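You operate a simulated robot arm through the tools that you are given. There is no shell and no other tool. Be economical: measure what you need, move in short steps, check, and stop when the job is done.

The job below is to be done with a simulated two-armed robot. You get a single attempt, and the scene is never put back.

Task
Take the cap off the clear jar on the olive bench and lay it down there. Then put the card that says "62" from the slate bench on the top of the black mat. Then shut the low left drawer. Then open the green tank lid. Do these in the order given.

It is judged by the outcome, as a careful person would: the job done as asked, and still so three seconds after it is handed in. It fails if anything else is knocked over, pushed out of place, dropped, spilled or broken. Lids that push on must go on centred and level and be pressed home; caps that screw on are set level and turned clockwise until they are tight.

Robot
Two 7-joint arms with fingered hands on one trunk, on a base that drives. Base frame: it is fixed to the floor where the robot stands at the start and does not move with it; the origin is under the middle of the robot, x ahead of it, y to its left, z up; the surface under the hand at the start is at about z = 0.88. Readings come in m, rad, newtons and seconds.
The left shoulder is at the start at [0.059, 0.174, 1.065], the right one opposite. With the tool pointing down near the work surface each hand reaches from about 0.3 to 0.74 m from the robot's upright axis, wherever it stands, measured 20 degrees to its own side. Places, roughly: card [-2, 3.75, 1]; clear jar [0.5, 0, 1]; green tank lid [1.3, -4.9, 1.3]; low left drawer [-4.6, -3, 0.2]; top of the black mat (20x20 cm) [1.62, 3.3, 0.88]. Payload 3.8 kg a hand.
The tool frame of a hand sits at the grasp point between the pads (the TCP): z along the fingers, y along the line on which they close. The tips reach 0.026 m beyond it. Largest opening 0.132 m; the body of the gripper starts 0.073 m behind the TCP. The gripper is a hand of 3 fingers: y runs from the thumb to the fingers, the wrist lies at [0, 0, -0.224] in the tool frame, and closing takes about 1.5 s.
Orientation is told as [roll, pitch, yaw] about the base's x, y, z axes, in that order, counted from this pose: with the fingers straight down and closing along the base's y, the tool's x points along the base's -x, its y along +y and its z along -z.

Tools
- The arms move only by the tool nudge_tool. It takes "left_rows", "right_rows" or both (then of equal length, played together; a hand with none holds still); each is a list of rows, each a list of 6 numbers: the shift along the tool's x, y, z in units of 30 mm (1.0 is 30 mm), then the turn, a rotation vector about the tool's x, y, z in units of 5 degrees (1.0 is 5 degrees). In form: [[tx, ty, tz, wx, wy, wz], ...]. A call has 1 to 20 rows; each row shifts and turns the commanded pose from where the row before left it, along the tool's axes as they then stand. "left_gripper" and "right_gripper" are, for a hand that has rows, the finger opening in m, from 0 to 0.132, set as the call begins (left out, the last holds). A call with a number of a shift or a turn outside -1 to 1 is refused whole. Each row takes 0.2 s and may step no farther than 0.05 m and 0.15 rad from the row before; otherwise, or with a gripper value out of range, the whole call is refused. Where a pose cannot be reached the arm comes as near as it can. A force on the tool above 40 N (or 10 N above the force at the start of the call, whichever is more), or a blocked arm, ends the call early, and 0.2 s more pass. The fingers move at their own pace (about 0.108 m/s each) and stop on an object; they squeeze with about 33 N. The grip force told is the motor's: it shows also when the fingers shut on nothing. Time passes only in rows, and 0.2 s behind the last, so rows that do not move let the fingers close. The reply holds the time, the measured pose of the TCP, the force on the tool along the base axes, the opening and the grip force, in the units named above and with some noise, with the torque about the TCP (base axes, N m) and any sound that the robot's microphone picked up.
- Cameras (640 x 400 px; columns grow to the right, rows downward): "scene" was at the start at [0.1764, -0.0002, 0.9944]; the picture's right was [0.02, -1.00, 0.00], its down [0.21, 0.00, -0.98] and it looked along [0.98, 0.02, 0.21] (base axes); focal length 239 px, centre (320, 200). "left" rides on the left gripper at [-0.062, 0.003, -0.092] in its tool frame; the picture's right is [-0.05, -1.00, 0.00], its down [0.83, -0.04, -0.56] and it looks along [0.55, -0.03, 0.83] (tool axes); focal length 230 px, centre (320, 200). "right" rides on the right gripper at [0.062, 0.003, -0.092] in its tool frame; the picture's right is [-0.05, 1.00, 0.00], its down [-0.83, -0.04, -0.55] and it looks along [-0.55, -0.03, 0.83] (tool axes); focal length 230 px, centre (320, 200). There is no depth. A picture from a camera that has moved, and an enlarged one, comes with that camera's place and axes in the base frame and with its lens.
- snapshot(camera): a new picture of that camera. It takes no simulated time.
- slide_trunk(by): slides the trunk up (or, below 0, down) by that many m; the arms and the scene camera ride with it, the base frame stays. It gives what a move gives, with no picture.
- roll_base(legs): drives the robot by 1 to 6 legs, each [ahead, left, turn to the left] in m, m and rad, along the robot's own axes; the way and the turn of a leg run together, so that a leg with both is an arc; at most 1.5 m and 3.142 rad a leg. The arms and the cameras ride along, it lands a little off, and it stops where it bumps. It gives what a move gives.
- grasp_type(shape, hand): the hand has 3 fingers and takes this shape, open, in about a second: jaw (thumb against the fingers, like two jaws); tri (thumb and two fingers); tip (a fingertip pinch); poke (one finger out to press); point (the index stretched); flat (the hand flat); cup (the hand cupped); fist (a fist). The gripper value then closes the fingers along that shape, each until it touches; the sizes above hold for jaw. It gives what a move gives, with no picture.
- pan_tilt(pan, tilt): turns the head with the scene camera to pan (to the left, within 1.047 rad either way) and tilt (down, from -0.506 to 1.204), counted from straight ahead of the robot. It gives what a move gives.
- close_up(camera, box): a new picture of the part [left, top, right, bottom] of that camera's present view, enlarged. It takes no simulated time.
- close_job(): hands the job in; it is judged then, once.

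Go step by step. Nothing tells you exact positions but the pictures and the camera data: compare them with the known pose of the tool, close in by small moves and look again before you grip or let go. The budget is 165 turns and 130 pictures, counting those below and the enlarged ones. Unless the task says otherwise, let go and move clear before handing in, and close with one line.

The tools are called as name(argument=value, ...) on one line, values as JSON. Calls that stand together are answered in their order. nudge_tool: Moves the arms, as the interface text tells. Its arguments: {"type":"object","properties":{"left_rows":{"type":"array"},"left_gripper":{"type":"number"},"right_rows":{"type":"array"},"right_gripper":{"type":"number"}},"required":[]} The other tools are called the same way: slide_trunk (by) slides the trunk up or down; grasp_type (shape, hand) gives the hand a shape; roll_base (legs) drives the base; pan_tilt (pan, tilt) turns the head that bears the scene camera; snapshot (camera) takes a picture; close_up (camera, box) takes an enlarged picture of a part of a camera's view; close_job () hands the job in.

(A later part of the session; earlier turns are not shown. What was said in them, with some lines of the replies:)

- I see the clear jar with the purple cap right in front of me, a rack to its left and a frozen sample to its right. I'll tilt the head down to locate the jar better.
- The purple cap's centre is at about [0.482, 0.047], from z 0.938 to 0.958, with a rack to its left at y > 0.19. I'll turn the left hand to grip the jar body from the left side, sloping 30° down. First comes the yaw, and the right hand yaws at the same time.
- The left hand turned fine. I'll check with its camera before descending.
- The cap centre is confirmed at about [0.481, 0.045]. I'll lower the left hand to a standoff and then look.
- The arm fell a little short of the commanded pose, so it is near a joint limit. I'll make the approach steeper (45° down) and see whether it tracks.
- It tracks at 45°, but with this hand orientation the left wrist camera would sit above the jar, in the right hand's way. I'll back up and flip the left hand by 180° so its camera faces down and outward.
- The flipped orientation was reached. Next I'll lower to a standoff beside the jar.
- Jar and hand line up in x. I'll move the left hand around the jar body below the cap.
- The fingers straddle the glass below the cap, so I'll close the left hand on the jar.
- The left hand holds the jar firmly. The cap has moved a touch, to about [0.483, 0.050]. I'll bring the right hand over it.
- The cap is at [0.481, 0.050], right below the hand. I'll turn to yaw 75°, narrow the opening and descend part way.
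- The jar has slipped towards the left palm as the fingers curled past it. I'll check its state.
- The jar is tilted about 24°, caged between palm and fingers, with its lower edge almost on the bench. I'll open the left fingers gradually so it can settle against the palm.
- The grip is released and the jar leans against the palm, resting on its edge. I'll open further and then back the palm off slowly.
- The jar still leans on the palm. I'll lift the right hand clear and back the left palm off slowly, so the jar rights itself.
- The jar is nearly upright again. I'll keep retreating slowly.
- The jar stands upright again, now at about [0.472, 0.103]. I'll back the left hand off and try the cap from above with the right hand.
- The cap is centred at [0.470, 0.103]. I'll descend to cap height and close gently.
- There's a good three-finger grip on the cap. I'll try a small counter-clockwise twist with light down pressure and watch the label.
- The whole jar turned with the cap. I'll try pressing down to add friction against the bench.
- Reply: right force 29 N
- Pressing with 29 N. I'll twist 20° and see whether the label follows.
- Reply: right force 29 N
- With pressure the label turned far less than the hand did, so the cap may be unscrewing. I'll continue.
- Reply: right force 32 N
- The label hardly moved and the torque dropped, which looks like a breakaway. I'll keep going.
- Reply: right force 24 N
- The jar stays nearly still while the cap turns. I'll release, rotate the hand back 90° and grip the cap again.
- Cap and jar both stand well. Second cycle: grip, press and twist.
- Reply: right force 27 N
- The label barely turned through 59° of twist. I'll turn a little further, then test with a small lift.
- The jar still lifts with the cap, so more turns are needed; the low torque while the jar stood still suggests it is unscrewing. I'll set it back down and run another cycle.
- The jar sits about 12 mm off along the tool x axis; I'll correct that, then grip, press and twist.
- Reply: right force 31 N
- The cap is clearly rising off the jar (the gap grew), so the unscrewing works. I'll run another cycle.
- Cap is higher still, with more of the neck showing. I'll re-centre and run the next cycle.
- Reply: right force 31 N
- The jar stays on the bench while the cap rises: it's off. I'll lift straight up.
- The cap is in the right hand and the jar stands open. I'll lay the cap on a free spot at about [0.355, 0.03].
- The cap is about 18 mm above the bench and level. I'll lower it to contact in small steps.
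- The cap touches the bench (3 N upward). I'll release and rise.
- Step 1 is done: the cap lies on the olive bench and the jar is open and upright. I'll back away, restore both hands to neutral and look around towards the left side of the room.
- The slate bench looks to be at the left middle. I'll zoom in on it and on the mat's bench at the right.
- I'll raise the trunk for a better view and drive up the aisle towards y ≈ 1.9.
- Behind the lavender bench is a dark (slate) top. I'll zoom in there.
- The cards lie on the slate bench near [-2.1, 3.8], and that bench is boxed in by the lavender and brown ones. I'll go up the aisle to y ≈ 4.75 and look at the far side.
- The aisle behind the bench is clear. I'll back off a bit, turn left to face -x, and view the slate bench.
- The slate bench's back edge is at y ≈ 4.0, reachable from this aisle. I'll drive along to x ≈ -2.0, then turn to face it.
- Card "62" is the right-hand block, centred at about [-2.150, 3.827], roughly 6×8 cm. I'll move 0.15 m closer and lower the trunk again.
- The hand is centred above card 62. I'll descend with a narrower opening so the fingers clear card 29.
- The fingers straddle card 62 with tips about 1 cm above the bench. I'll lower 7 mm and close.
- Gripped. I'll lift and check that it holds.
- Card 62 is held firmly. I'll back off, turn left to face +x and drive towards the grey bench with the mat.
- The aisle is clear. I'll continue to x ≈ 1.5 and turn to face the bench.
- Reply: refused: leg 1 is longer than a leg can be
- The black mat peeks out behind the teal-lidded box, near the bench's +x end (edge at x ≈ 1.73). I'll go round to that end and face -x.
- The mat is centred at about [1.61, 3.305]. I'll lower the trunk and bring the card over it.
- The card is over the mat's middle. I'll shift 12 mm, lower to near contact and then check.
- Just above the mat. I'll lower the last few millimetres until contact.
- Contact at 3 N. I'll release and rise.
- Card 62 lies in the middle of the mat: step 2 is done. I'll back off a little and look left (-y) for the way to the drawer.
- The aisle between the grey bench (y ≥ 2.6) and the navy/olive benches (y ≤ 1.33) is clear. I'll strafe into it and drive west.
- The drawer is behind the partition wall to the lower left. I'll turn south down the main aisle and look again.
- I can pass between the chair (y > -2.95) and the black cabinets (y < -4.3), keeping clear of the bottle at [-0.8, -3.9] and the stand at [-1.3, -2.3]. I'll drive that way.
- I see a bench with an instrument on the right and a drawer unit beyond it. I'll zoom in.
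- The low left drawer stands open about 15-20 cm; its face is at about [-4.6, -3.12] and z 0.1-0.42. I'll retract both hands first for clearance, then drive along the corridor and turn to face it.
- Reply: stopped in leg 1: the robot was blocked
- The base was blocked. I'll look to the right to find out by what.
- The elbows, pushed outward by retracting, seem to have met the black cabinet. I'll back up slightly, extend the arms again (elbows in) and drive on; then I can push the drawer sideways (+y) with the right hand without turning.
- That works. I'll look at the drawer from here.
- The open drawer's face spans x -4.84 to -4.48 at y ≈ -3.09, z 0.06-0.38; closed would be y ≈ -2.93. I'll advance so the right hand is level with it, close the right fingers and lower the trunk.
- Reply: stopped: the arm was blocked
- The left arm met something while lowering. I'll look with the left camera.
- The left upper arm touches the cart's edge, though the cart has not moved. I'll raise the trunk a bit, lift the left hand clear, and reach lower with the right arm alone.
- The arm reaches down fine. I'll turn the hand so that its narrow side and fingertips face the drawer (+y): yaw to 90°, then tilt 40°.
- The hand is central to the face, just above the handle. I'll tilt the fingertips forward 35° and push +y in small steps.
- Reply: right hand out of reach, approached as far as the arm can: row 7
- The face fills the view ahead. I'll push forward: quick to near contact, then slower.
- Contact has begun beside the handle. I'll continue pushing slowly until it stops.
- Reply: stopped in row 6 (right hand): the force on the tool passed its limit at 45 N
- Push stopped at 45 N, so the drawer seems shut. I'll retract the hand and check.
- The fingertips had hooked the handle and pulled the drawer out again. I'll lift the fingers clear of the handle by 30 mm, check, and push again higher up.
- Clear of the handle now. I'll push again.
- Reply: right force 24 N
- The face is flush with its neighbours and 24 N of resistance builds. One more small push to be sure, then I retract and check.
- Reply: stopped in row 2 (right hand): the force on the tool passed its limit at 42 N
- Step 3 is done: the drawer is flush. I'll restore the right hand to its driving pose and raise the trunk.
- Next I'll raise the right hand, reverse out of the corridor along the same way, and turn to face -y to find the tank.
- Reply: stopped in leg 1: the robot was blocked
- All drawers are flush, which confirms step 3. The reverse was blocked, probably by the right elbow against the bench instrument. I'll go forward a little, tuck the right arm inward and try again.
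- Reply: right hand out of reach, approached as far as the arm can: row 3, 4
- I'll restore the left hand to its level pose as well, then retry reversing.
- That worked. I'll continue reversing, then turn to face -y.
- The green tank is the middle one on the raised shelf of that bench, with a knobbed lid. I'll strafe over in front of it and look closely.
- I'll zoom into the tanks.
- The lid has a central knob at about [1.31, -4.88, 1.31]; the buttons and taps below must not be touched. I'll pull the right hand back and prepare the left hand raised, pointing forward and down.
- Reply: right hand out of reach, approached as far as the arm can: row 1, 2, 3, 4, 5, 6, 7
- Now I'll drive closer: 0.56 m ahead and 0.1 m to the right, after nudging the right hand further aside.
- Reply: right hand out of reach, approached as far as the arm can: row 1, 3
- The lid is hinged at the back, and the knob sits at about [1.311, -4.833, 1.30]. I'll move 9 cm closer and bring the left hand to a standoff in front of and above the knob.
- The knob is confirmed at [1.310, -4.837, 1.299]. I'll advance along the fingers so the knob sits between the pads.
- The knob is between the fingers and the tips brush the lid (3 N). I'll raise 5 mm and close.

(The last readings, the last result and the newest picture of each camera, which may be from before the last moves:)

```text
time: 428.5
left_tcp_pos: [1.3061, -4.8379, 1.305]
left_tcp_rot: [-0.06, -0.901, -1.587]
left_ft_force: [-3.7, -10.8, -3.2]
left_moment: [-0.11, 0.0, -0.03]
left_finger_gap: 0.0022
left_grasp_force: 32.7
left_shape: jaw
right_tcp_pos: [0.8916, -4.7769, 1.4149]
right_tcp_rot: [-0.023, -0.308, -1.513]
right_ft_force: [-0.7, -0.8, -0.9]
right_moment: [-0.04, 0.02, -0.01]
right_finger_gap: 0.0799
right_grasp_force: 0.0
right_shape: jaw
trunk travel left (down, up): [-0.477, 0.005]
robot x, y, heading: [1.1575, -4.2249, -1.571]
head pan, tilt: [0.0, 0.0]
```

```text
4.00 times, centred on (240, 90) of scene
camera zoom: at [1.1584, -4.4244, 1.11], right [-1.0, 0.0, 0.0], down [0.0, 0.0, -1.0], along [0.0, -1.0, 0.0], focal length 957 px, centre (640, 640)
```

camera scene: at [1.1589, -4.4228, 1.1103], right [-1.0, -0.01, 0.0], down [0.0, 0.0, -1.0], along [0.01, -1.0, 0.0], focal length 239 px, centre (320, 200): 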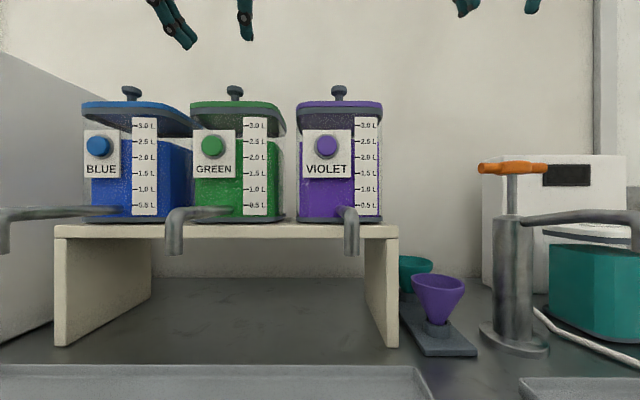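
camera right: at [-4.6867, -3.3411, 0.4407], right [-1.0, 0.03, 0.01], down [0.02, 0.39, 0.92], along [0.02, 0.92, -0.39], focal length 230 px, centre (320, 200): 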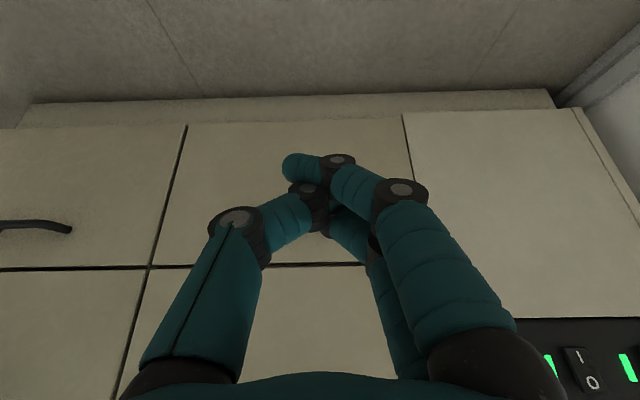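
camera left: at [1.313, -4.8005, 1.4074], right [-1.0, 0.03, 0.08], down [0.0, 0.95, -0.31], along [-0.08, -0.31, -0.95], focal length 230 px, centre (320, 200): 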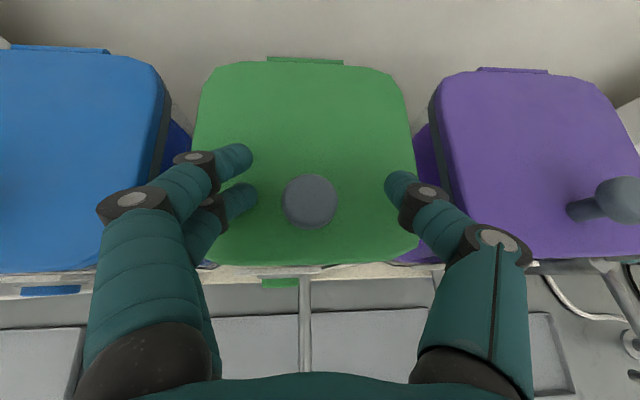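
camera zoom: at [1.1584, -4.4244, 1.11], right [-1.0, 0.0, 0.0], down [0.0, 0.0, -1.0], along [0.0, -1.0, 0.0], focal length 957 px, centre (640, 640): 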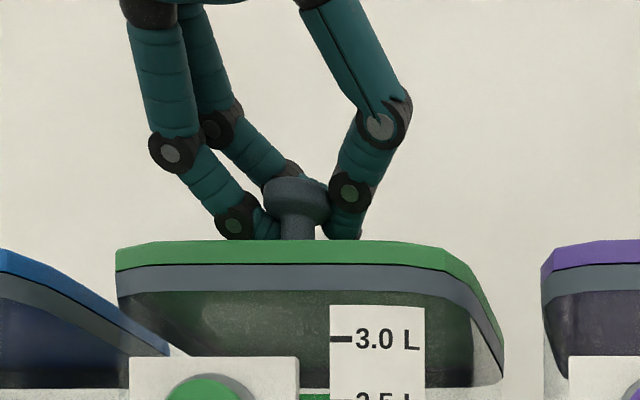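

The fingers are curled around the stem under the knob's head. I'll lift along the hinge arc to about 45°.

nudge_tool(left_rows=[[-0.525, 0, -0.125, 0, 0, 0], [-0.525, 0, -0.125, 0, 0, 0], [-0.54, 0, 0.01, 0, 0, 0], [-0.54, 0, 0.01, 0, 0, 0], [-0.52, 0, 0.155, 0, 0, 0], [-0.52, 0, 0.155, 0, 0, 0], [0, 0, 0, 0, 0, 0]])

snapshot(camera="scene")

snapshot(camera="left")

```text
time: 430.1
left_tcp_pos: [1.3045, -4.8983, 1.3788]
left_tcp_rot: [-0.059, -0.899, -1.586]
left_ft_force: [-5.9, -4.7, -10.6]
left_moment: [0.25, 0.04, -0.07]
left_finger_gap: 0.0002
left_grasp_force: 32.9
left_shape: jaw
right_tcp_pos: [0.8918, -4.7768, 1.4152]
right_tcp_rot: [-0.024, -0.308, -1.512]
right_ft_force: [0.0, 0.6, -1.0]
right_moment: [0.0, 0.0, 0.02]
right_finger_gap: 0.08
right_grasp_force: 0.1
right_shape: jaw
trunk travel left (down, up): [-0.477, 0.005]
robot x, y, heading: [1.1574, -4.218, -1.567]
head pan, tilt: [0.0, 0.0]
```

```text
16 pictures are left
camera scene: at [1.1583, -4.4242, 1.1099], right [-1.0, 0.0, 0.0], down [0.0, 0.0, -1.0], along [0.0, -1.0, 0.0], focal length 239 px, centre (320, 200)
```

scene: 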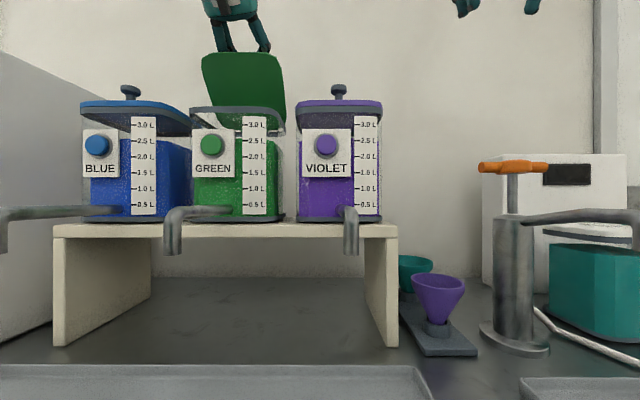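

```text
15 pictures are left
camera left: at [1.3127, -4.8644, 1.4827], right [-1.0, 0.03, 0.08], down [0.01, 0.95, -0.3], along [-0.08, -0.3, -0.95], focal length 230 px, centre (320, 200)
```

left: 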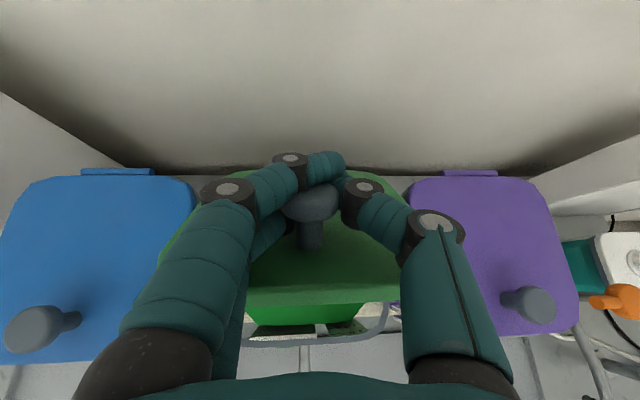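

The lid is at about 45° and follows well. I'll continue the arc to about 75°.

nudge_tool(left_rows=[[-0.46, 0, 0.275, 0, 0, 0], [-0.46, 0, 0.275, 0, 0, 0], [-0.37, 0, 0.39, 0, 0, 0], [-0.37, 0, 0.39, 0, 0, 0], [0, 0, 0, 0, 0, 0]])

snapshot(camera="left")

```text
time: 430.8
left_tcp_pos: [1.3028, -4.9216, 1.3871]
left_tcp_rot: [-0.034, -0.871, -1.615]
left_ft_force: [1.4, 25.0, -4.9]
left_moment: [3.26, -2.09, -1.13]
left_finger_gap: 0.0005
left_grasp_force: 33.4
left_shape: jaw
right_tcp_pos: [0.8941, -4.7707, 1.4195]
right_tcp_rot: [-0.027, -0.314, -1.513]
right_ft_force: [-0.1, -0.5, 0.2]
right_moment: [0.02, 0.02, 0.0]
right_finger_gap: 0.0799
right_grasp_force: 0.0
right_shape: jaw
trunk travel left (down, up): [-0.477, 0.005]
robot x, y, heading: [1.1598, -4.2235, -1.564]
head pan, tilt: [0.0, 0.0]
stopped in row 3 (left hand): the force on the tool passed its limit at 45 N (the readings are from after the stop); the commanded pose is now the measured one
```

```text
14 pictures are left
camera left: at [1.3105, -4.8908, 1.4933], right [-1.0, 0.03, 0.06], down [0.02, 0.96, -0.28], along [-0.07, -0.28, -0.96], focal length 230 px, centre (320, 200)
```

left: 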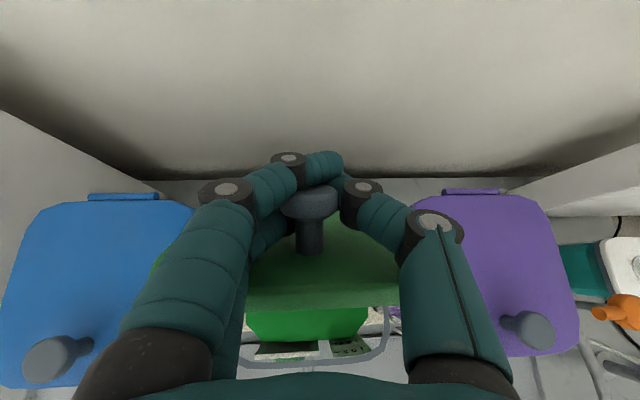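

The stem is jamming in the grip because the hand isn't turning with the lid. I'll rotate the hand towards vertical (with the lid) to relieve the torque, then continue.

nudge_tool(left_rows=[[0, 0, 0, 0, 0.8, 0], [0, 0, 0, 0, 0.8, 0], [0, 0, 0, 0, 0.8, 0], [0, 0, 0, 0, 0.8, 0], [0, 0, 0, 0, 0, 0]])

snapshot(camera="scene")

```text
time: 432.0
left_tcp_pos: [1.3095, -4.8937, 1.3548]
left_tcp_rot: [-0.031, -0.597, -1.618]
left_ft_force: [-6.3, -3.1, -2.5]
left_moment: [-0.05, -0.09, 0.07]
left_finger_gap: 0.0003
left_grasp_force: 33.5
left_shape: jaw
left hand out of reach, approached as far as the arm can: row 2, 3, 4
right_tcp_pos: [0.8919, -4.7751, 1.4154]
right_tcp_rot: [-0.025, -0.307, -1.513]
right_ft_force: [-0.2, -0.4, 0.4]
right_moment: [-0.02, 0.03, 0.01]
right_finger_gap: 0.0799
right_grasp_force: 0.0
right_shape: jaw
trunk travel left (down, up): [-0.477, 0.005]
robot x, y, heading: [1.1598, -4.2231, -1.57]
head pan, tilt: [0.0, 0.0]
```

```text
13 pictures are left
camera scene: at [1.1582, -4.4227, 1.1101], right [-1.0, -0.01, 0.0], down [0.0, 0.0, -1.0], along [0.01, -1.0, 0.0], focal length 239 px, centre (320, 200)
```

scene: 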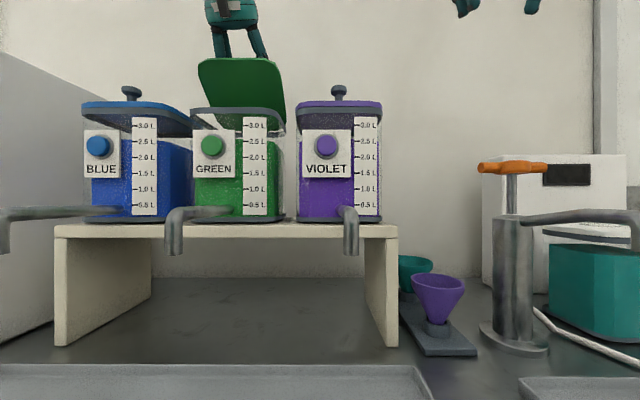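

That was out of reach. At larger angles the lid's edge would hit the left palm anyway, so I'll hold the lid with the left hand, undoing that rotation, and bring the right hand, closed and pointing forward, to push the lid's underside back.

nudge_tool(left_rows=[[0, 0, 0, 0, -0.8, 0], [0, 0, 0, 0, -0.8, 0], [0, 0, 0, 0, -0.8, 0], [0, 0, 0, 0, -0.8, 0], [0, 0, 0, 0, 0, 0], [0, 0, 0, 0, 0, 0], [0, 0, 0, 0, 0, 0], [0, 0, 0, 0, 0, 0], [0, 0, 0, 0, 0, 0], [0, 0, 0, 0, 0, 0]], right_rows=[[0, 0, 0, 0, -1, 0], [0, 0, 0, 0, -1, 0], [0, 0, 0, 0, -1, 0], [0, 0, 0, 0, -1, 0], [0, 0, 0, 0, -1, 0], [0, 0, 0, 0, -1, 0], [0, 0, 0, 0, -1, 0], [0, 0, 0, 0, -1, 0], [0, 0, 0, 0, -1, 0], [0, 0, 0, 0, -1, 0]], right_gripper=0.0)

```text
time: 434.2
left_tcp_pos: [1.3094, -4.892, 1.3564]
left_tcp_rot: [-0.042, -0.874, -1.603]
left_ft_force: [-6.8, -3.4, -4.4]
left_moment: [0.05, -0.12, 0.07]
left_finger_gap: 0.0
left_grasp_force: 33.3
left_shape: jaw
right_tcp_pos: [0.8765, -4.9092, 1.5429]
right_tcp_rot: [-0.063, -1.179, -1.463]
right_ft_force: [-0.3, 0.6, -1.2]
right_moment: [-0.02, -0.03, -0.02]
right_finger_gap: 0.0
right_grasp_force: 33.1
right_shape: jaw
right hand out of reach, approached as far as the arm can: row 1, 2, 3, 4, 5, 6, 7, 8, 9, 10
trunk travel left (down, up): [-0.477, 0.005]
robot x, y, heading: [1.1614, -4.2221, -1.565]
head pan, tilt: [0.0, 0.0]
```

nudge_tool(right_rows=[[0.95, 0, -0.25, 0, 0, 0], [0.95, 0, -0.25, 0, 0, 0], [0.95, 0, -0.25, 0, 0, 0], [0.95, 0, -0.25, 0, 0, 0], [0.95, 0, -0.25, 0, 0, 0], [0.95, 0, -0.25, 0, 0, 0], [0, 0, 0, 0, 0, 0]])

```text
time: 435.8
left_tcp_pos: [1.3093, -4.8933, 1.3561]
left_tcp_rot: [-0.042, -0.877, -1.604]
left_ft_force: [-6.3, -2.1, -4.3]
left_moment: [-0.01, -0.09, 0.13]
left_finger_gap: 0.0001
left_grasp_force: 33.5
left_shape: jaw
right_tcp_pos: [0.8507, -4.9313, 1.5137]
right_tcp_rot: [-0.062, -1.181, -1.464]
right_ft_force: [-0.5, -0.5, 0.6]
right_moment: [0.02, 0.01, 0.04]
right_finger_gap: 0.0001
right_grasp_force: 32.7
right_shape: jaw
right hand out of reach, approached as far as the arm can: row 1, 2, 3, 4, 5, 6
trunk travel left (down, up): [-0.477, 0.005]
robot x, y, heading: [1.1579, -4.2242, -1.564]
head pan, tilt: [0.0, 0.0]
```

The commanded pose of the right hand was too close to the body. I'll command it forward and up to a reachable spot.

nudge_tool(right_rows=[[-0.88, 0, 0.68, 0, 0, 0], [-0.88, 0, 0.68, 0, 0, 0], [-0.88, 0, 0.68, 0, 0, 0], [-0.88, 0, 0.68, 0, 0, 0], [-0.88, 0, 0.68, 0, 0, 0], [-0.88, 0, 0.68, 0, 0, 0], [-0.88, 0, 0.68, 0, 0, 0], [-0.88, 0, 0.68, 0, 0, 0], [0, 0, 0, 0, 0, 0]])

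```text
time: 437.8
left_tcp_pos: [1.3091, -4.8936, 1.3556]
left_tcp_rot: [-0.042, -0.877, -1.602]
left_ft_force: [-6.5, -2.8, -4.5]
left_moment: [0.01, -0.11, 0.06]
left_finger_gap: 0.0002
left_grasp_force: 33.0
left_shape: jaw
right_tcp_pos: [0.8557, -4.9393, 1.5063]
right_tcp_rot: [-0.064, -1.18, -1.463]
right_ft_force: [0.9, -0.3, -0.5]
right_moment: [-0.01, 0.0, -0.03]
right_finger_gap: 0.0001
right_grasp_force: 32.9
right_shape: jaw
right hand out of reach, approached as far as the arm can: row 1, 2, 3, 4, 5, 6, 7, 8
trunk travel left (down, up): [-0.477, 0.005]
robot x, y, heading: [1.1612, -4.221, -1.565]
head pan, tilt: [0.0, 0.0]
```

The right arm's command is stuck off-pose. A tiny trunk slide should re-base its command on the measured pose; then I'll move it incrementally.

slide_trunk(by=-0.006)

nudge_tool(right_rows=[[0.8, 0.3, 0, 0, 0, 0], [0.8, 0.3, 0, 0, 0, 0], [0.8, 0.3, 0, 0, 0, 0], [0, 0, 0, 0, 0, 0]])

```text
time: 438.3
left_tcp_pos: [1.3126, -4.8937, 1.3504]
left_tcp_rot: [-0.043, -0.877, -1.6]
left_ft_force: [-0.4, 0.2, 0.3]
left_moment: [0.02, 0.02, 0.03]
left_finger_gap: 0.0001
left_grasp_force: 33.5
left_shape: jaw
right_tcp_pos: [0.8561, -4.9484, 1.4912]
right_tcp_rot: [-0.073, -1.161, -1.456]
right_ft_force: [1.4, 0.3, 0.7]
right_moment: [-0.03, -0.01, -0.05]
right_finger_gap: 0.0
right_grasp_force: 33.1
right_shape: jaw
trunk travel left (down, up): [-0.471, 0.011]
robot x, y, heading: [1.1591, -4.2201, -1.564]
head pan, tilt: [0.0, 0.0]
```

```text
time: 439.3
left_tcp_pos: [1.3108, -4.8924, 1.3496]
left_tcp_rot: [-0.044, -0.876, -1.601]
left_ft_force: [-0.1, 0.7, -0.4]
left_moment: [0.0, 0.0, 0.01]
left_finger_gap: 0.0
left_grasp_force: 33.3
left_shape: jaw
right_tcp_pos: [0.8658, -4.9638, 1.4697]
right_tcp_rot: [-0.08, -1.16, -1.451]
right_ft_force: [0.0, 0.5, 0.3]
right_moment: [-0.01, -0.02, 0.06]
right_finger_gap: 0.0
right_grasp_force: 33.8
right_shape: jaw
right hand out of reach, approached as far as the arm can: row 1, 2, 3
trunk travel left (down, up): [-0.471, 0.011]
robot x, y, heading: [1.1578, -4.2202, -1.567]
head pan, tilt: [0.0, 0.0]
```

The left hand's load vanished; I'll check the lid.

snapshot(camera="scene")

snapshot(camera="left")

```text
12 pictures are left
camera scene: at [1.1592, -4.4218, 1.102], right [-1.0, -0.01, 0.0], down [0.0, 0.0, -1.0], along [0.01, -1.0, 0.0], focal length 239 px, centre (320, 200)
```

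scene: 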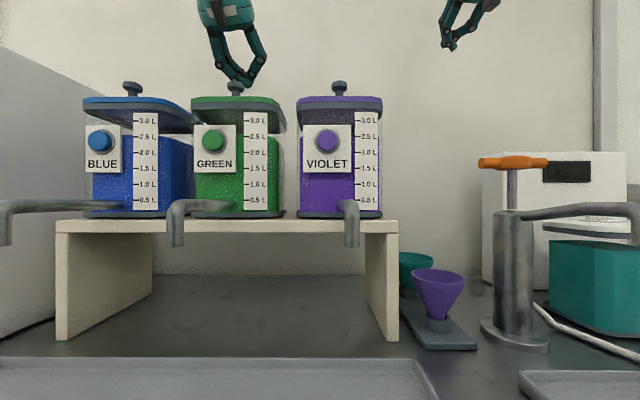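

```text
11 pictures are left
camera left: at [1.3185, -4.861, 1.4558], right [-1.0, 0.03, 0.07], down [0.01, 0.96, -0.28], along [-0.07, -0.28, -0.96], focal length 230 px, centre (320, 200)
```

left: 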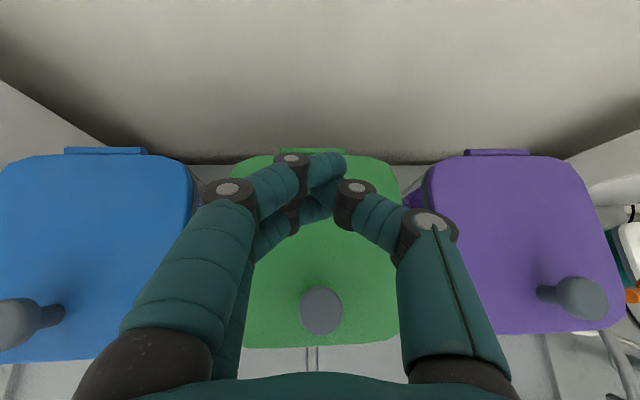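

The lid slipped free and closed gently; nothing is harmed. New plan: the right hand lifts the knob to about 45° and the left fist pushes from inside. First I clear the left hand, back the base off and restore the right arm.

nudge_tool(left_rows=[[-0.6, 0, -0.5, 0, 0, 0], [-0.6, 0, -0.5, 0, 0, 0], [0.5, 0, -0.9, 0, 0, 0], [0.5, 0, -0.9, 0, 0, 0]], right_rows=[[0, 0, 0, 0, 1, 0], [0, 0, 0, 0, 1, 0], [0, 0, 0, 0, 1, 0], [0, 0, 0, 0, 1, 0]])

roll_base(legs=[[-0.4, 0, 0]])

nudge_tool(right_rows=[[0, 0, 0, 0, 1, 0], [0, 0, 0, 0, 1, 0], [0, 0, 0, 0, 1, 0], [0, 0, 0, 0, 1, 0], [0, 0, 0, 0, 1, 0], [0, 0, 0, 0, 1, 0], [0, 0, 0.6, 0, 0, 0], [0, 0, 0.6, 0, 0, 0], [0, 0, 0, 0, 0, 0]])

```text
time: 440.3
left_tcp_pos: [1.3162, -4.8284, 1.4103]
left_tcp_rot: [-0.042, -0.877, -1.602]
left_ft_force: [0.1, -0.7, 0.2]
left_moment: [-0.01, 0.01, -0.01]
left_finger_gap: 0.0
left_grasp_force: 32.7
left_shape: jaw
right_tcp_pos: [0.8548, -4.896, 1.4355]
right_tcp_rot: [-0.046, -0.813, -1.493]
right_ft_force: [0.3, -0.2, 1.1]
right_moment: [0.01, 0.0, 0.02]
right_finger_gap: 0.0
right_grasp_force: 33.2
right_shape: jaw
right hand out of reach, approached as far as the arm can: row 1, 2, 3, 4
trunk travel left (down, up): [-0.471, 0.011]
robot x, y, heading: [1.1607, -4.222, -1.561]
head pan, tilt: [0.0, 0.0]
```

```text
time: 442.8
left_tcp_pos: [1.3156, -4.4322, 1.4093]
left_tcp_rot: [-0.042, -0.875, -1.599]
left_ft_force: [0.8, 0.5, 0.1]
left_moment: [0.01, 0.02, -0.01]
left_finger_gap: 0.0
left_grasp_force: 32.9
left_shape: jaw
right_tcp_pos: [0.855, -4.5033, 1.4341]
right_tcp_rot: [-0.046, -0.812, -1.486]
right_ft_force: [0.1, 0.7, 0.3]
right_moment: [-0.02, 0.02, -0.01]
right_finger_gap: 0.0
right_grasp_force: 33.0
right_shape: jaw
trunk travel left (down, up): [-0.471, 0.011]
robot x, y, heading: [1.1547, -3.8236, -1.56]
head pan, tilt: [0.0, 0.0]
```

```text
time: 444.8
left_tcp_pos: [1.315, -4.4319, 1.4098]
left_tcp_rot: [-0.042, -0.875, -1.598]
left_ft_force: [0.2, -0.5, -0.2]
left_moment: [0.0, 0.0, -0.01]
left_finger_gap: 0.0001
left_grasp_force: 33.3
left_shape: jaw
right_tcp_pos: [0.8348, -4.4091, 1.3627]
right_tcp_rot: [-0.033, -0.286, -1.512]
right_ft_force: [0.1, -0.4, 0.2]
right_moment: [-0.01, 0.0, -0.01]
right_finger_gap: 0.0
right_grasp_force: 32.9
right_shape: jaw
right hand out of reach, approached as far as the arm can: row 1, 2, 3, 4, 5, 6, 8
trunk travel left (down, up): [-0.471, 0.011]
robot x, y, heading: [1.1578, -3.8258, -1.563]
head pan, tilt: [0.0, 0.0]
```

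nudge_tool(right_rows=[[0, 0.7, 0.6, 0, 0, 0], [0, 0.7, 0.6, 0, 0, 0], [0.4, 0.7, 0.6, 0, 0, 0], [0.6, 0.7, 0.6, 0, 0, 0], [0.8, 0.6, 0.5, 0, 0, 0], [0.8, 0.5, 0.5, 0.0, 0, 0], [0, 0, 0, 0, 0, 0]])

```text
time: 446.4
left_tcp_pos: [1.315, -4.4318, 1.4092]
left_tcp_rot: [-0.041, -0.875, -1.598]
left_ft_force: [0.1, 0.7, -0.2]
left_moment: [-0.02, 0.01, 0.0]
left_finger_gap: 0.0
left_grasp_force: 33.1
left_shape: jaw
right_tcp_pos: [0.9419, -4.4574, 1.3012]
right_tcp_rot: [-0.034, -0.29, -1.513]
right_ft_force: [-0.8, 0.2, -0.3]
right_moment: [0.0, 0.02, -0.01]
right_finger_gap: 0.0
right_grasp_force: 32.8
right_shape: jaw
right hand out of reach, approached as far as the arm can: row 1, 2, 3, 4, 5, 6
trunk travel left (down, up): [-0.471, 0.011]
robot x, y, heading: [1.1558, -3.8226, -1.556]
head pan, tilt: [0.0, 0.0]
```

The right arm appears stuck straight at a singularity. Flexing the elbow by first moving up and then inward may free it.

nudge_tool(right_rows=[[0, 0, -0.9, 0, 0, 0], [0, 0, -0.9, 0, 0, 0], [0, 0, -0.9, 0, 0, 0], [0, 0, -0.9, 0, 0, 0], [0, 0, -0.9, 0, 0, 0], [0, 0, -0.9, 0, 0, 0], [0, 0, -0.9, 0, 0, 0], [0.8, 0, 0, 0, 0, 0], [0.8, 0, 0, 0, 0, 0], [0.8, 0, 0, 0, 0, 0], [0.8, 0, 0, 0, 0, 0], [0, 0, 0, 0, 0, 0]])

```text
time: 449.0
left_tcp_pos: [1.3158, -4.432, 1.4095]
left_tcp_rot: [-0.043, -0.877, -1.596]
left_ft_force: [-0.5, -0.3, -0.6]
left_moment: [-0.01, 0.0, 0.0]
left_finger_gap: 0.0
left_grasp_force: 32.4
left_shape: jaw
right_tcp_pos: [0.9311, -4.2759, 1.3942]
right_tcp_rot: [-0.033, -0.289, -1.512]
right_ft_force: [-0.8, 0.3, -0.4]
right_moment: [0.01, -0.02, -0.02]
right_finger_gap: 0.0003
right_grasp_force: 32.8
right_shape: jaw
right hand out of reach, approached as far as the arm can: row 1, 2, 3, 4, 5, 6, 7
trunk travel left (down, up): [-0.471, 0.011]
robot x, y, heading: [1.155, -3.8224, -1.559]
head pan, tilt: [0.0, 0.0]
```

The right arm is free again. I'll now shape it as the pusher: forward a bit, then pitch to point forward.

nudge_tool(right_rows=[[-0.8, 0.5, 0, 0, 0, 0], [-0.8, 0.5, 0, 0, 0, 0], [-0.8, 0.5, 0, 0, -1, 0], [0, 0.5, 0, 0, -1, 0], [0, 0.5, 0, 0, -1, 0], [0, 0.5, 0, 0, -1, 0], [0, 0.5, 0, 0, -1, 0], [0, 0.5, 0, 0, -1, 0], [0, 0.5, 0, 0, -1, 0], [0, 0.5, 0, 0, -1, 0], [0, 0.5, 0, 0, -1, 0], [0, 0, 0, 0, -1, 0], [0, 0, 0, 0, 0, 0]])

```text
time: 451.8
left_tcp_pos: [1.3157, -4.4308, 1.4115]
left_tcp_rot: [-0.044, -0.876, -1.598]
left_ft_force: [0.7, 0.2, 0.0]
left_moment: [-0.01, 0.01, -0.02]
left_finger_gap: 0.0001
left_grasp_force: 33.1
left_shape: jaw
right_tcp_pos: [1.1017, -4.3345, 1.4078]
right_tcp_rot: [-0.08, -1.162, -1.447]
right_ft_force: [0.6, -0.5, 0.3]
right_moment: [0.01, 0.0, -0.06]
right_finger_gap: 0.0002
right_grasp_force: 32.6
right_shape: jaw
trunk travel left (down, up): [-0.471, 0.011]
robot x, y, heading: [1.1561, -3.8266, -1.558]
head pan, tilt: [0.0, 0.0]
```

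Tracking well. I'll place the right hand at its waiting spot, open the left, and drive back in 0.4 m.

nudge_tool(right_rows=[[0.58, 0.9, 0.03, 0, 0, 0], [0.58, 0.9, 0.03, 0, 0, 0], [0.58, 0.9, 0.03, 0, 0, 0], [0.58, 0.9, 0.03, 0, 0, 0], [0.58, 0.9, 0.03, 0, 0, 0], [0.58, 0.9, 0.03, 0, 0, 0], [0, 0, 0, 0, 0, 0]], left_rows=[[0, 0, 0, 0, 0, 0], [0, 0, 0, 0, 0, 0], [0, 0, 0, 0, 0, 0], [0, 0, 0, 0, 0, 0], [0, 0, 0, 0, 0, 0], [0, 0, 0, 0, 0, 0], [0, 0, 0, 0, 0, 0]], left_gripper=0.07)

roll_base(legs=[[0.4, 0, 0]])

snapshot(camera="left")

```text
time: 453.4
left_tcp_pos: [1.3147, -4.4318, 1.4103]
left_tcp_rot: [-0.042, -0.874, -1.6]
left_ft_force: [-0.6, -0.1, -0.2]
left_moment: [-0.01, 0.0, -0.03]
left_finger_gap: 0.0693
left_grasp_force: 0.0
left_shape: jaw
right_tcp_pos: [1.2566, -4.2896, 1.3077]
right_tcp_rot: [-0.081, -1.16, -1.449]
right_ft_force: [0.3, 0.4, -0.4]
right_moment: [0.01, 0.01, 0.0]
right_finger_gap: 0.0002
right_grasp_force: 32.9
right_shape: jaw
trunk travel left (down, up): [-0.471, 0.011]
robot x, y, heading: [1.1561, -3.8237, -1.562]
head pan, tilt: [0.0, 0.0]
```

```text
time: 455.9
left_tcp_pos: [1.3136, -4.8307, 1.4098]
left_tcp_rot: [-0.042, -0.877, -1.606]
left_ft_force: [-1.0, -0.4, -0.7]
left_moment: [-0.02, 0.02, 0.02]
left_finger_gap: 0.0692
left_grasp_force: 0.1
left_shape: jaw
right_tcp_pos: [1.2551, -4.6868, 1.3087]
right_tcp_rot: [-0.079, -1.163, -1.452]
right_ft_force: [-0.2, -0.7, -0.1]
right_moment: [-0.01, 0.0, 0.02]
right_finger_gap: 0.0
right_grasp_force: 33.4
right_shape: jaw
trunk travel left (down, up): [-0.471, 0.011]
robot x, y, heading: [1.1547, -4.2229, -1.57]
head pan, tilt: [0.0, 0.0]
```

```text
10 pictures are left
camera left: at [1.3209, -4.7995, 1.5154], right [-1.0, 0.03, 0.07], down [0.01, 0.96, -0.28], along [-0.07, -0.28, -0.96], focal length 230 px, centre (320, 200)
```

left: 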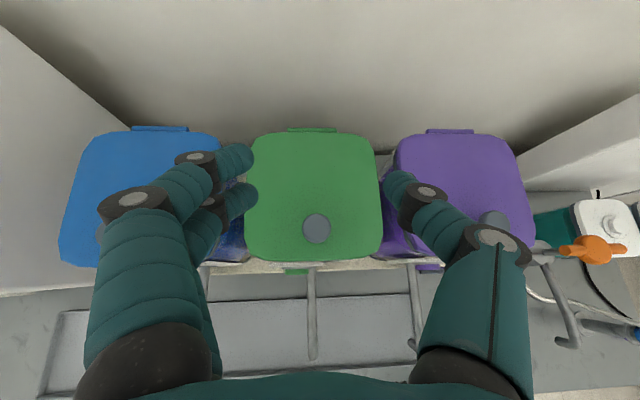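

I'll descend straight onto the knob with the left hand, straddling it, then close.

nudge_tool(left_rows=[[0.63, -0.04, 0.57, 0, 0, 0], [0.63, -0.04, 0.57, 0, 0, 0], [0.63, -0.04, 0.57, 0, 0, 0], [0.6, -0.04, 0.57, 0, 0, 0], [0, 0, 0, 0, 0, 0]])

nudge_tool(left_rows=[[0, 0, 0, 0, 0, 0], [0, 0, 0, 0, 0, 0], [0, 0, 0, 0, 0, 0], [0, 0, 0, 0, 0, 0], [0, 0, 0, 0, 0, 0]], left_gripper=0.005)

```text
time: 457.1
left_tcp_pos: [1.3052, -4.8331, 1.309]
left_tcp_rot: [-0.044, -0.877, -1.605]
left_ft_force: [0.5, 0.4, -0.1]
left_moment: [-0.02, -0.01, 0.03]
left_finger_gap: 0.0692
left_grasp_force: 0.0
left_shape: jaw
right_tcp_pos: [1.2554, -4.6874, 1.3084]
right_tcp_rot: [-0.08, -1.161, -1.455]
right_ft_force: [-0.5, -0.6, 0.4]
right_moment: [-0.01, 0.03, 0.01]
right_finger_gap: 0.0
right_grasp_force: 32.6
right_shape: jaw
trunk travel left (down, up): [-0.471, 0.011]
robot x, y, heading: [1.1601, -4.2248, -1.567]
head pan, tilt: [0.0, 0.0]
```

```text
time: 458.3
left_tcp_pos: [1.304, -4.8368, 1.3068]
left_tcp_rot: [-0.043, -0.873, -1.607]
left_ft_force: [-2.6, -12.6, -2.8]
left_moment: [-0.09, 0.0, -0.03]
left_finger_gap: 0.0033
left_grasp_force: 32.8
left_shape: jaw
right_tcp_pos: [1.2549, -4.691, 1.3068]
right_tcp_rot: [-0.076, -1.158, -1.454]
right_ft_force: [0.6, -0.4, 0.7]
right_moment: [0.02, 0.01, 0.0]
right_finger_gap: 0.0
right_grasp_force: 33.0
right_shape: jaw
trunk travel left (down, up): [-0.471, 0.011]
robot x, y, heading: [1.1608, -4.2221, -1.573]
head pan, tilt: [0.0, 0.0]
```

Same grip as before. I'll lift along the arc to 45°.

nudge_tool(left_rows=[[-0.525, 0, -0.125, 0, 0, 0], [-0.525, 0, -0.125, 0, 0, 0], [-0.54, 0, 0.01, 0, 0, 0], [-0.54, 0, 0.01, 0, 0, 0], [-0.52, 0, 0.155, 0, 0, 0], [-0.52, 0, 0.155, 0, 0, 0], [0, 0, 0, 0, 0, 0]])

snapshot(camera="scene")

snapshot(camera="right")

```text
time: 459.9
left_tcp_pos: [1.3027, -4.8996, 1.3779]
left_tcp_rot: [-0.042, -0.875, -1.608]
left_ft_force: [-3.4, -3.1, -9.0]
left_moment: [0.09, 0.05, -0.07]
left_finger_gap: 0.0004
left_grasp_force: 32.5
left_shape: jaw
right_tcp_pos: [1.2556, -4.689, 1.3065]
right_tcp_rot: [-0.08, -1.159, -1.457]
right_ft_force: [0.4, -0.3, 0.3]
right_moment: [-0.02, 0.0, 0.04]
right_finger_gap: 0.0002
right_grasp_force: 33.1
right_shape: jaw
trunk travel left (down, up): [-0.471, 0.011]
robot x, y, heading: [1.1593, -4.2236, -1.566]
head pan, tilt: [0.0, 0.0]
```

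```text
9 pictures are left
camera scene: at [1.1579, -4.423, 1.1017], right [-1.0, 0.0, 0.0], down [0.0, 0.0, -1.0], along [0.0, -1.0, 0.0], focal length 239 px, centre (320, 200)
```

scene: 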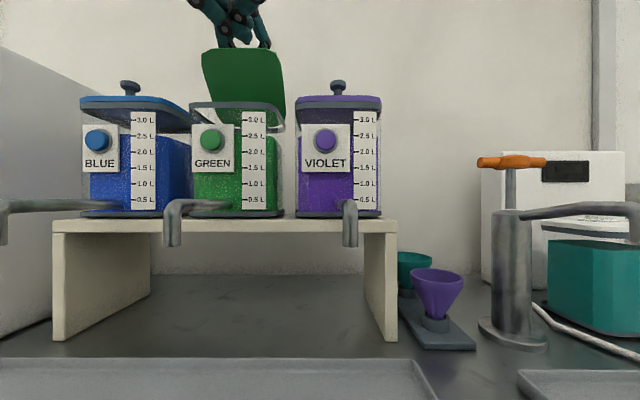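

```text
8 pictures are left
camera right: at [1.2526, -4.5804, 1.2866], right [1.0, 0.02, 0.02], down [-0.02, 0.18, 0.98], along [0.02, -0.98, 0.18], focal length 230 px, centre (320, 200)
```

right: 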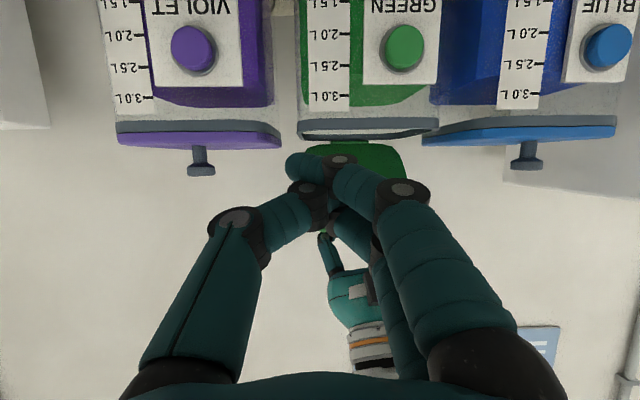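

The lid is up, with clear room underneath. I'll shift the right fist 24 mm towards the lid's middle, raise it slightly, and move it in against the underside.

nudge_tool(right_rows=[[-0.5, 0.8, -0.22, 0, 0, 0], [-0.375, 0, 0.87, 0, 0, 0], [-0.375, 0, 0.87, 0, 0, 0], [-0.375, 0, 0.87, 0, 0, 0], [-0.375, 0, 0.87, 0, 0, 0], [-0.375, 0, 0.87, 0, 0, 0], [0, 0, 0, 0, 0, 0]])

snapshot(camera="right")

```text
time: 461.5
left_tcp_pos: [1.3027, -4.8983, 1.3788]
left_tcp_rot: [-0.041, -0.874, -1.607]
left_ft_force: [-4.6, -4.1, -9.0]
left_moment: [0.06, 0.09, 0.01]
left_finger_gap: 0.0003
left_grasp_force: 33.2
left_shape: jaw
right_tcp_pos: [1.2844, -4.8319, 1.3207]
right_tcp_rot: [-0.08, -1.159, -1.455]
right_ft_force: [-0.2, 0.1, -0.7]
right_moment: [0.04, 0.02, -0.02]
right_finger_gap: 0.0003
right_grasp_force: 32.8
right_shape: jaw
trunk travel left (down, up): [-0.471, 0.011]
robot x, y, heading: [1.1579, -4.2224, -1.565]
head pan, tilt: [0.0, 0.0]
```

```text
7 pictures are left
camera right: at [1.2814, -4.7231, 1.3011], right [1.0, 0.02, 0.02], down [-0.02, 0.18, 0.98], along [0.02, -0.98, 0.18], focal length 230 px, centre (320, 200)
```

right: 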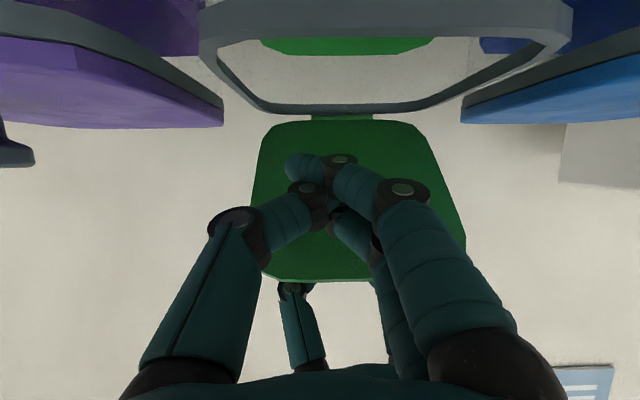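

The fist faces the middle of the lid's underside. I'll push on to contact.

nudge_tool(right_rows=[[-0.16, 0, 0.37, 0, 0, 0], [-0.16, 0, 0.37, 0, 0, 0], [-0.16, 0, 0.37, 0, 0, 0], [0, 0, 0, 0, 0, 0]])

```text
time: 462.5
left_tcp_pos: [1.3017, -4.8994, 1.3784]
left_tcp_rot: [-0.042, -0.874, -1.607]
left_ft_force: [-5.5, -4.2, -8.8]
left_moment: [0.01, 0.06, -0.03]
left_finger_gap: 0.0001
left_grasp_force: 33.5
left_shape: jaw
right_tcp_pos: [1.2855, -4.8677, 1.3236]
right_tcp_rot: [-0.079, -1.161, -1.456]
right_ft_force: [-0.1, 0.7, -0.1]
right_moment: [-0.01, -0.03, -0.01]
right_finger_gap: 0.0002
right_grasp_force: 33.0
right_shape: jaw
trunk travel left (down, up): [-0.471, 0.011]
robot x, y, heading: [1.1601, -4.2251, -1.568]
head pan, tilt: [0.0, 0.0]
```

nudge_tool(right_rows=[[-0.12, 0, 0.28, 0, 0, 0], [-0.12, 0, 0.28, 0, 0, 0], [-0.08, 0, 0.18, 0, 0, 0], [0, 0, 0, 0, 0, 0]])

```text
time: 463.2
left_tcp_pos: [1.3018, -4.902, 1.378]
left_tcp_rot: [-0.042, -0.882, -1.607]
left_ft_force: [-2.3, -12.6, -3.4]
left_moment: [0.06, 0.03, -0.12]
left_finger_gap: 0.0
left_grasp_force: 32.8
left_shape: jaw
right_tcp_pos: [1.2932, -4.881, 1.3145]
right_tcp_rot: [-0.078, -1.142, -1.447]
right_ft_force: [-1.3, 14.0, -9.9]
right_moment: [0.15, -0.18, -0.23]
right_finger_gap: 0.0
right_grasp_force: 32.8
right_shape: jaw
trunk travel left (down, up): [-0.471, 0.011]
robot x, y, heading: [1.1603, -4.2217, -1.571]
head pan, tilt: [0.0, 0.0]
stopped in row 3 (right hand): the force on the tool passed its limit at 45 N (the readings are from after the stop); the commanded pose is now the measured one
```

Contact made: the fist carries the lid. Now I'll open the left fingers and withdraw the left hand up and back.

nudge_tool(left_rows=[[0, 0, 0, 0, 0, 0], [0, 0, 0, 0, 0, 0], [0, 0, 0, 0, 0, 0], [0, 0, 0, 0, 0, 0], [0, 0, 0, 0, 0, 0]], left_gripper=0.08)

nudge_tool(left_rows=[[-0.4, 0, -0.5, 0, 0, 0], [-0.4, 0, -0.5, 0, 0, 0], [-0.4, 0, -0.6, 0, 0, 0], [-0.2, 0, -0.9, 0, 0, 0], [0, 0, -0.9, 0, 0, 0], [0, 0, 0, 0, 0, 0]])

snapshot(camera="scene")

```text
time: 464.4
left_tcp_pos: [1.3024, -4.8973, 1.3834]
left_tcp_rot: [-0.044, -0.885, -1.606]
left_ft_force: [-3.8, 0.0, 6.2]
left_moment: [0.2, -0.43, 0.08]
left_finger_gap: 0.0793
left_grasp_force: 0.1
left_shape: jaw
right_tcp_pos: [1.2931, -4.8789, 1.32]
right_tcp_rot: [-0.077, -1.151, -1.447]
right_ft_force: [-0.9, 6.3, -5.9]
right_moment: [0.07, -0.11, -0.11]
right_finger_gap: 0.0001
right_grasp_force: 33.1
right_shape: jaw
trunk travel left (down, up): [-0.471, 0.011]
robot x, y, heading: [1.1569, -4.2232, -1.566]
head pan, tilt: [0.0, 0.0]
```

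```text
time: 465.8
left_tcp_pos: [1.308, -4.8473, 1.4788]
left_tcp_rot: [-0.043, -0.885, -1.605]
left_ft_force: [-1.3, -0.5, -0.3]
left_moment: [-0.01, -0.01, -0.02]
left_finger_gap: 0.0795
left_grasp_force: 0.0
left_shape: jaw
right_tcp_pos: [1.2926, -4.8804, 1.3189]
right_tcp_rot: [-0.078, -1.146, -1.447]
right_ft_force: [0.6, 0.2, -0.3]
right_moment: [-0.03, 0.02, 0.0]
right_finger_gap: 0.0
right_grasp_force: 33.5
right_shape: jaw
trunk travel left (down, up): [-0.471, 0.011]
robot x, y, heading: [1.1593, -4.2205, -1.567]
head pan, tilt: [0.0, 0.0]
```

```text
6 pictures are left
camera scene: at [1.1582, -4.4221, 1.1018], right [-1.0, 0.0, 0.0], down [0.0, 0.0, -1.0], along [0.0, -1.0, 0.0], focal length 239 px, centre (320, 200)
```

scene: 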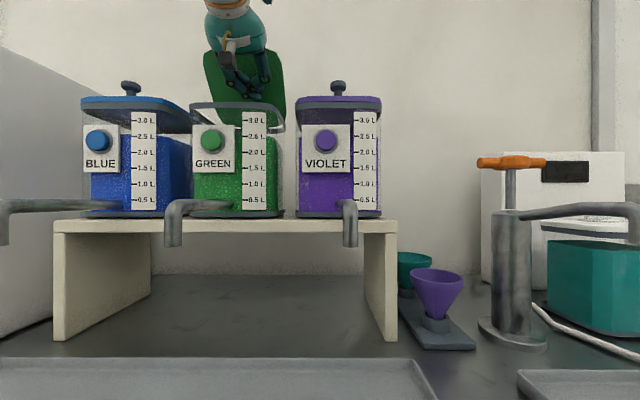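

The lid stays up and the left hand is clear. I'll push further with the right fist to take the lid past vertical.

nudge_tool(right_rows=[[-0.2, 0, 0.37, 0, 0, 0], [-0.2, 0, 0.37, 0, 0, 0], [-0.2, 0, 0.37, 0, 0, 0], [-0.2, 0, 0.37, 0, 0, 0], [-0.2, 0, 0.37, 0, 0, 0], [0, 0, 0, 0, 0, 0]])

snapshot(camera="left")

```text
time: 467.2
left_tcp_pos: [1.3087, -4.8459, 1.4791]
left_tcp_rot: [-0.046, -0.884, -1.606]
left_ft_force: [-0.6, -1.0, 0.0]
left_moment: [-0.01, -0.01, -0.01]
left_finger_gap: 0.0799
left_grasp_force: 0.1
left_shape: jaw
right_tcp_pos: [1.284, -4.9319, 1.3123]
right_tcp_rot: [-0.078, -1.148, -1.446]
right_ft_force: [-0.2, -0.3, 0.6]
right_moment: [0.05, 0.01, 0.0]
right_finger_gap: 0.0001
right_grasp_force: 32.7
right_shape: jaw
right hand out of reach, approached as far as the arm can: row 4, 5
trunk travel left (down, up): [-0.471, 0.011]
robot x, y, heading: [1.1592, -4.2246, -1.565]
head pan, tilt: [0.0, 0.0]
```

```text
5 pictures are left
camera left: at [1.3152, -4.8145, 1.5848], right [-1.0, 0.04, 0.07], down [0.01, 0.96, -0.29], along [-0.08, -0.29, -0.95], focal length 230 px, centre (320, 200)
```

left: 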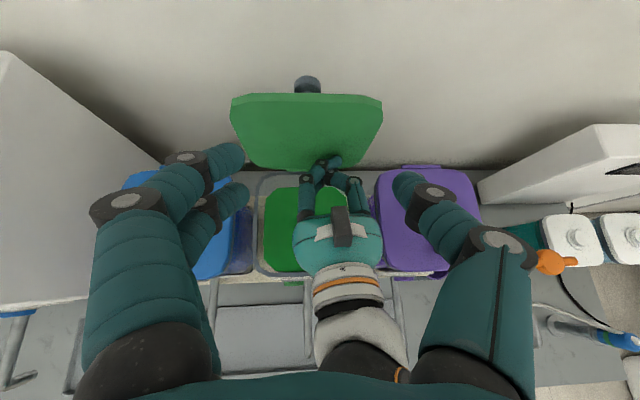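

The lid is at or past vertical and there is no load on the fist. I'll retract the right hand slowly and see whether the lid stays.

nudge_tool(right_rows=[[0.2, 0, -0.37, 0, 0, 0], [0.2, 0, -0.37, 0, 0, 0], [0.2, 0, -0.37, 0, 0, 0], [0.3, 0, -0.8, 0, 0, 0], [0.3, 0, -0.87, 0, 0, 0], [0.3, 0, -0.87, 0, 0, 0], [0.3, 0, -0.87, 0, 0, 0], [0.3, 0, -0.87, 0, 0, 0], [0, 0, 0, 0, 0, 0]])

snapshot(camera="scene")

```text
time: 469.2
left_tcp_pos: [1.3071, -4.847, 1.4795]
left_tcp_rot: [-0.04, -0.886, -1.606]
left_ft_force: [1.1, 0.4, 0.7]
left_moment: [-0.02, -0.02, 0.01]
left_finger_gap: 0.0796
left_grasp_force: 0.1
left_shape: jaw
right_tcp_pos: [1.2762, -4.76, 1.3197]
right_tcp_rot: [-0.077, -1.146, -1.446]
right_ft_force: [0.6, 0.7, 0.6]
right_moment: [0.0, 0.0, -0.02]
right_finger_gap: 0.0
right_grasp_force: 32.7
right_shape: jaw
trunk travel left (down, up): [-0.471, 0.011]
robot x, y, heading: [1.1577, -4.2216, -1.57]
head pan, tilt: [0.0, 0.0]
```

```text
4 pictures are left
camera scene: at [1.1582, -4.422, 1.1019], right [-1.0, 0.0, 0.0], down [0.0, 0.0, -1.0], along [0.0, -1.0, 0.0], focal length 239 px, centre (320, 200)
```

scene: 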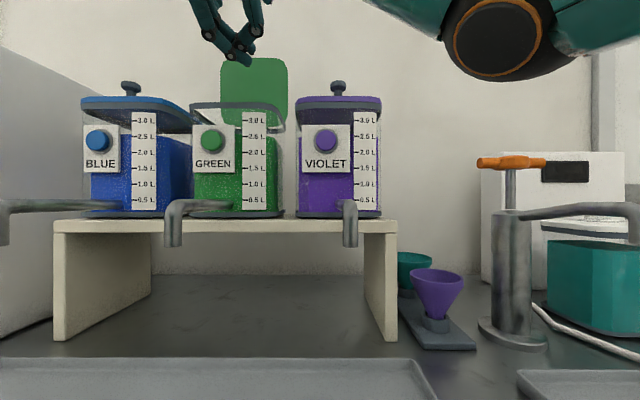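

The lid stays open on its own. I'll pull the right hand further out and back the base away, then check once more.

nudge_tool(right_rows=[[0.3, 0, -0.87, 0, 0, 0], [0.3, 0, -0.87, 0, 0, 0], [0.2, 0, -0.6, 0, 0, 0]])

roll_base(legs=[[-0.4, 0, 0]])

snapshot(camera="scene")

```text
time: 470.0
left_tcp_pos: [1.307, -4.8462, 1.4795]
left_tcp_rot: [-0.045, -0.886, -1.605]
left_ft_force: [-1.0, -0.5, 0.7]
left_moment: [-0.03, 0.02, -0.02]
left_finger_gap: 0.0795
left_grasp_force: 0.0
left_shape: jaw
right_tcp_pos: [1.2729, -4.6855, 1.3252]
right_tcp_rot: [-0.08, -1.146, -1.447]
right_ft_force: [0.5, -0.6, -0.1]
right_moment: [0.01, 0.01, 0.0]
right_finger_gap: 0.0004
right_grasp_force: 33.1
right_shape: jaw
trunk travel left (down, up): [-0.471, 0.011]
robot x, y, heading: [1.1605, -4.2256, -1.569]
head pan, tilt: [0.0, 0.0]
```

```text
time: 472.5
left_tcp_pos: [1.3081, -4.4497, 1.4777]
left_tcp_rot: [-0.044, -0.884, -1.599]
left_ft_force: [-0.9, -0.1, 0.3]
left_moment: [0.0, 0.04, -0.02]
left_finger_gap: 0.0794
left_grasp_force: 0.1
left_shape: jaw
right_tcp_pos: [1.272, -4.2895, 1.3254]
right_tcp_rot: [-0.078, -1.147, -1.441]
right_ft_force: [0.6, 0.4, -0.2]
right_moment: [0.02, 0.03, 0.01]
right_finger_gap: 0.0
right_grasp_force: 32.9
right_shape: jaw
trunk travel left (down, up): [-0.471, 0.011]
robot x, y, heading: [1.1549, -3.8242, -1.564]
head pan, tilt: [0.0, 0.0]
```

```text
3 pictures are left
camera scene: at [1.1569, -4.0247, 1.1018], right [-1.0, -0.01, 0.0], down [0.0, 0.0, -1.0], along [0.01, -1.0, 0.0], focal length 239 px, centre (320, 200)
```

scene: 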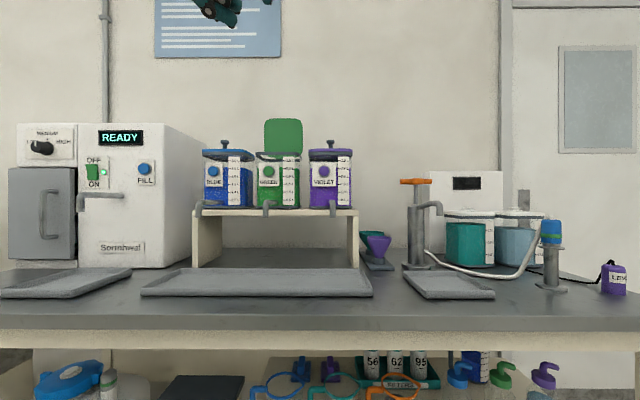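

The green lid stands open, everything else on the bench looks in place, and both hands are clear. I'm handing in now.

close_job()

```text
The job is handed in.
```

All four steps are done in order: the jar's cap is off and lying on the olive bench, card "62" is on the black mat, the low left drawer is shut, and the green tank lid stands open. The jar now sits about 5 cm from where it started, upright, because it tipped and slid while I was first gripping it.
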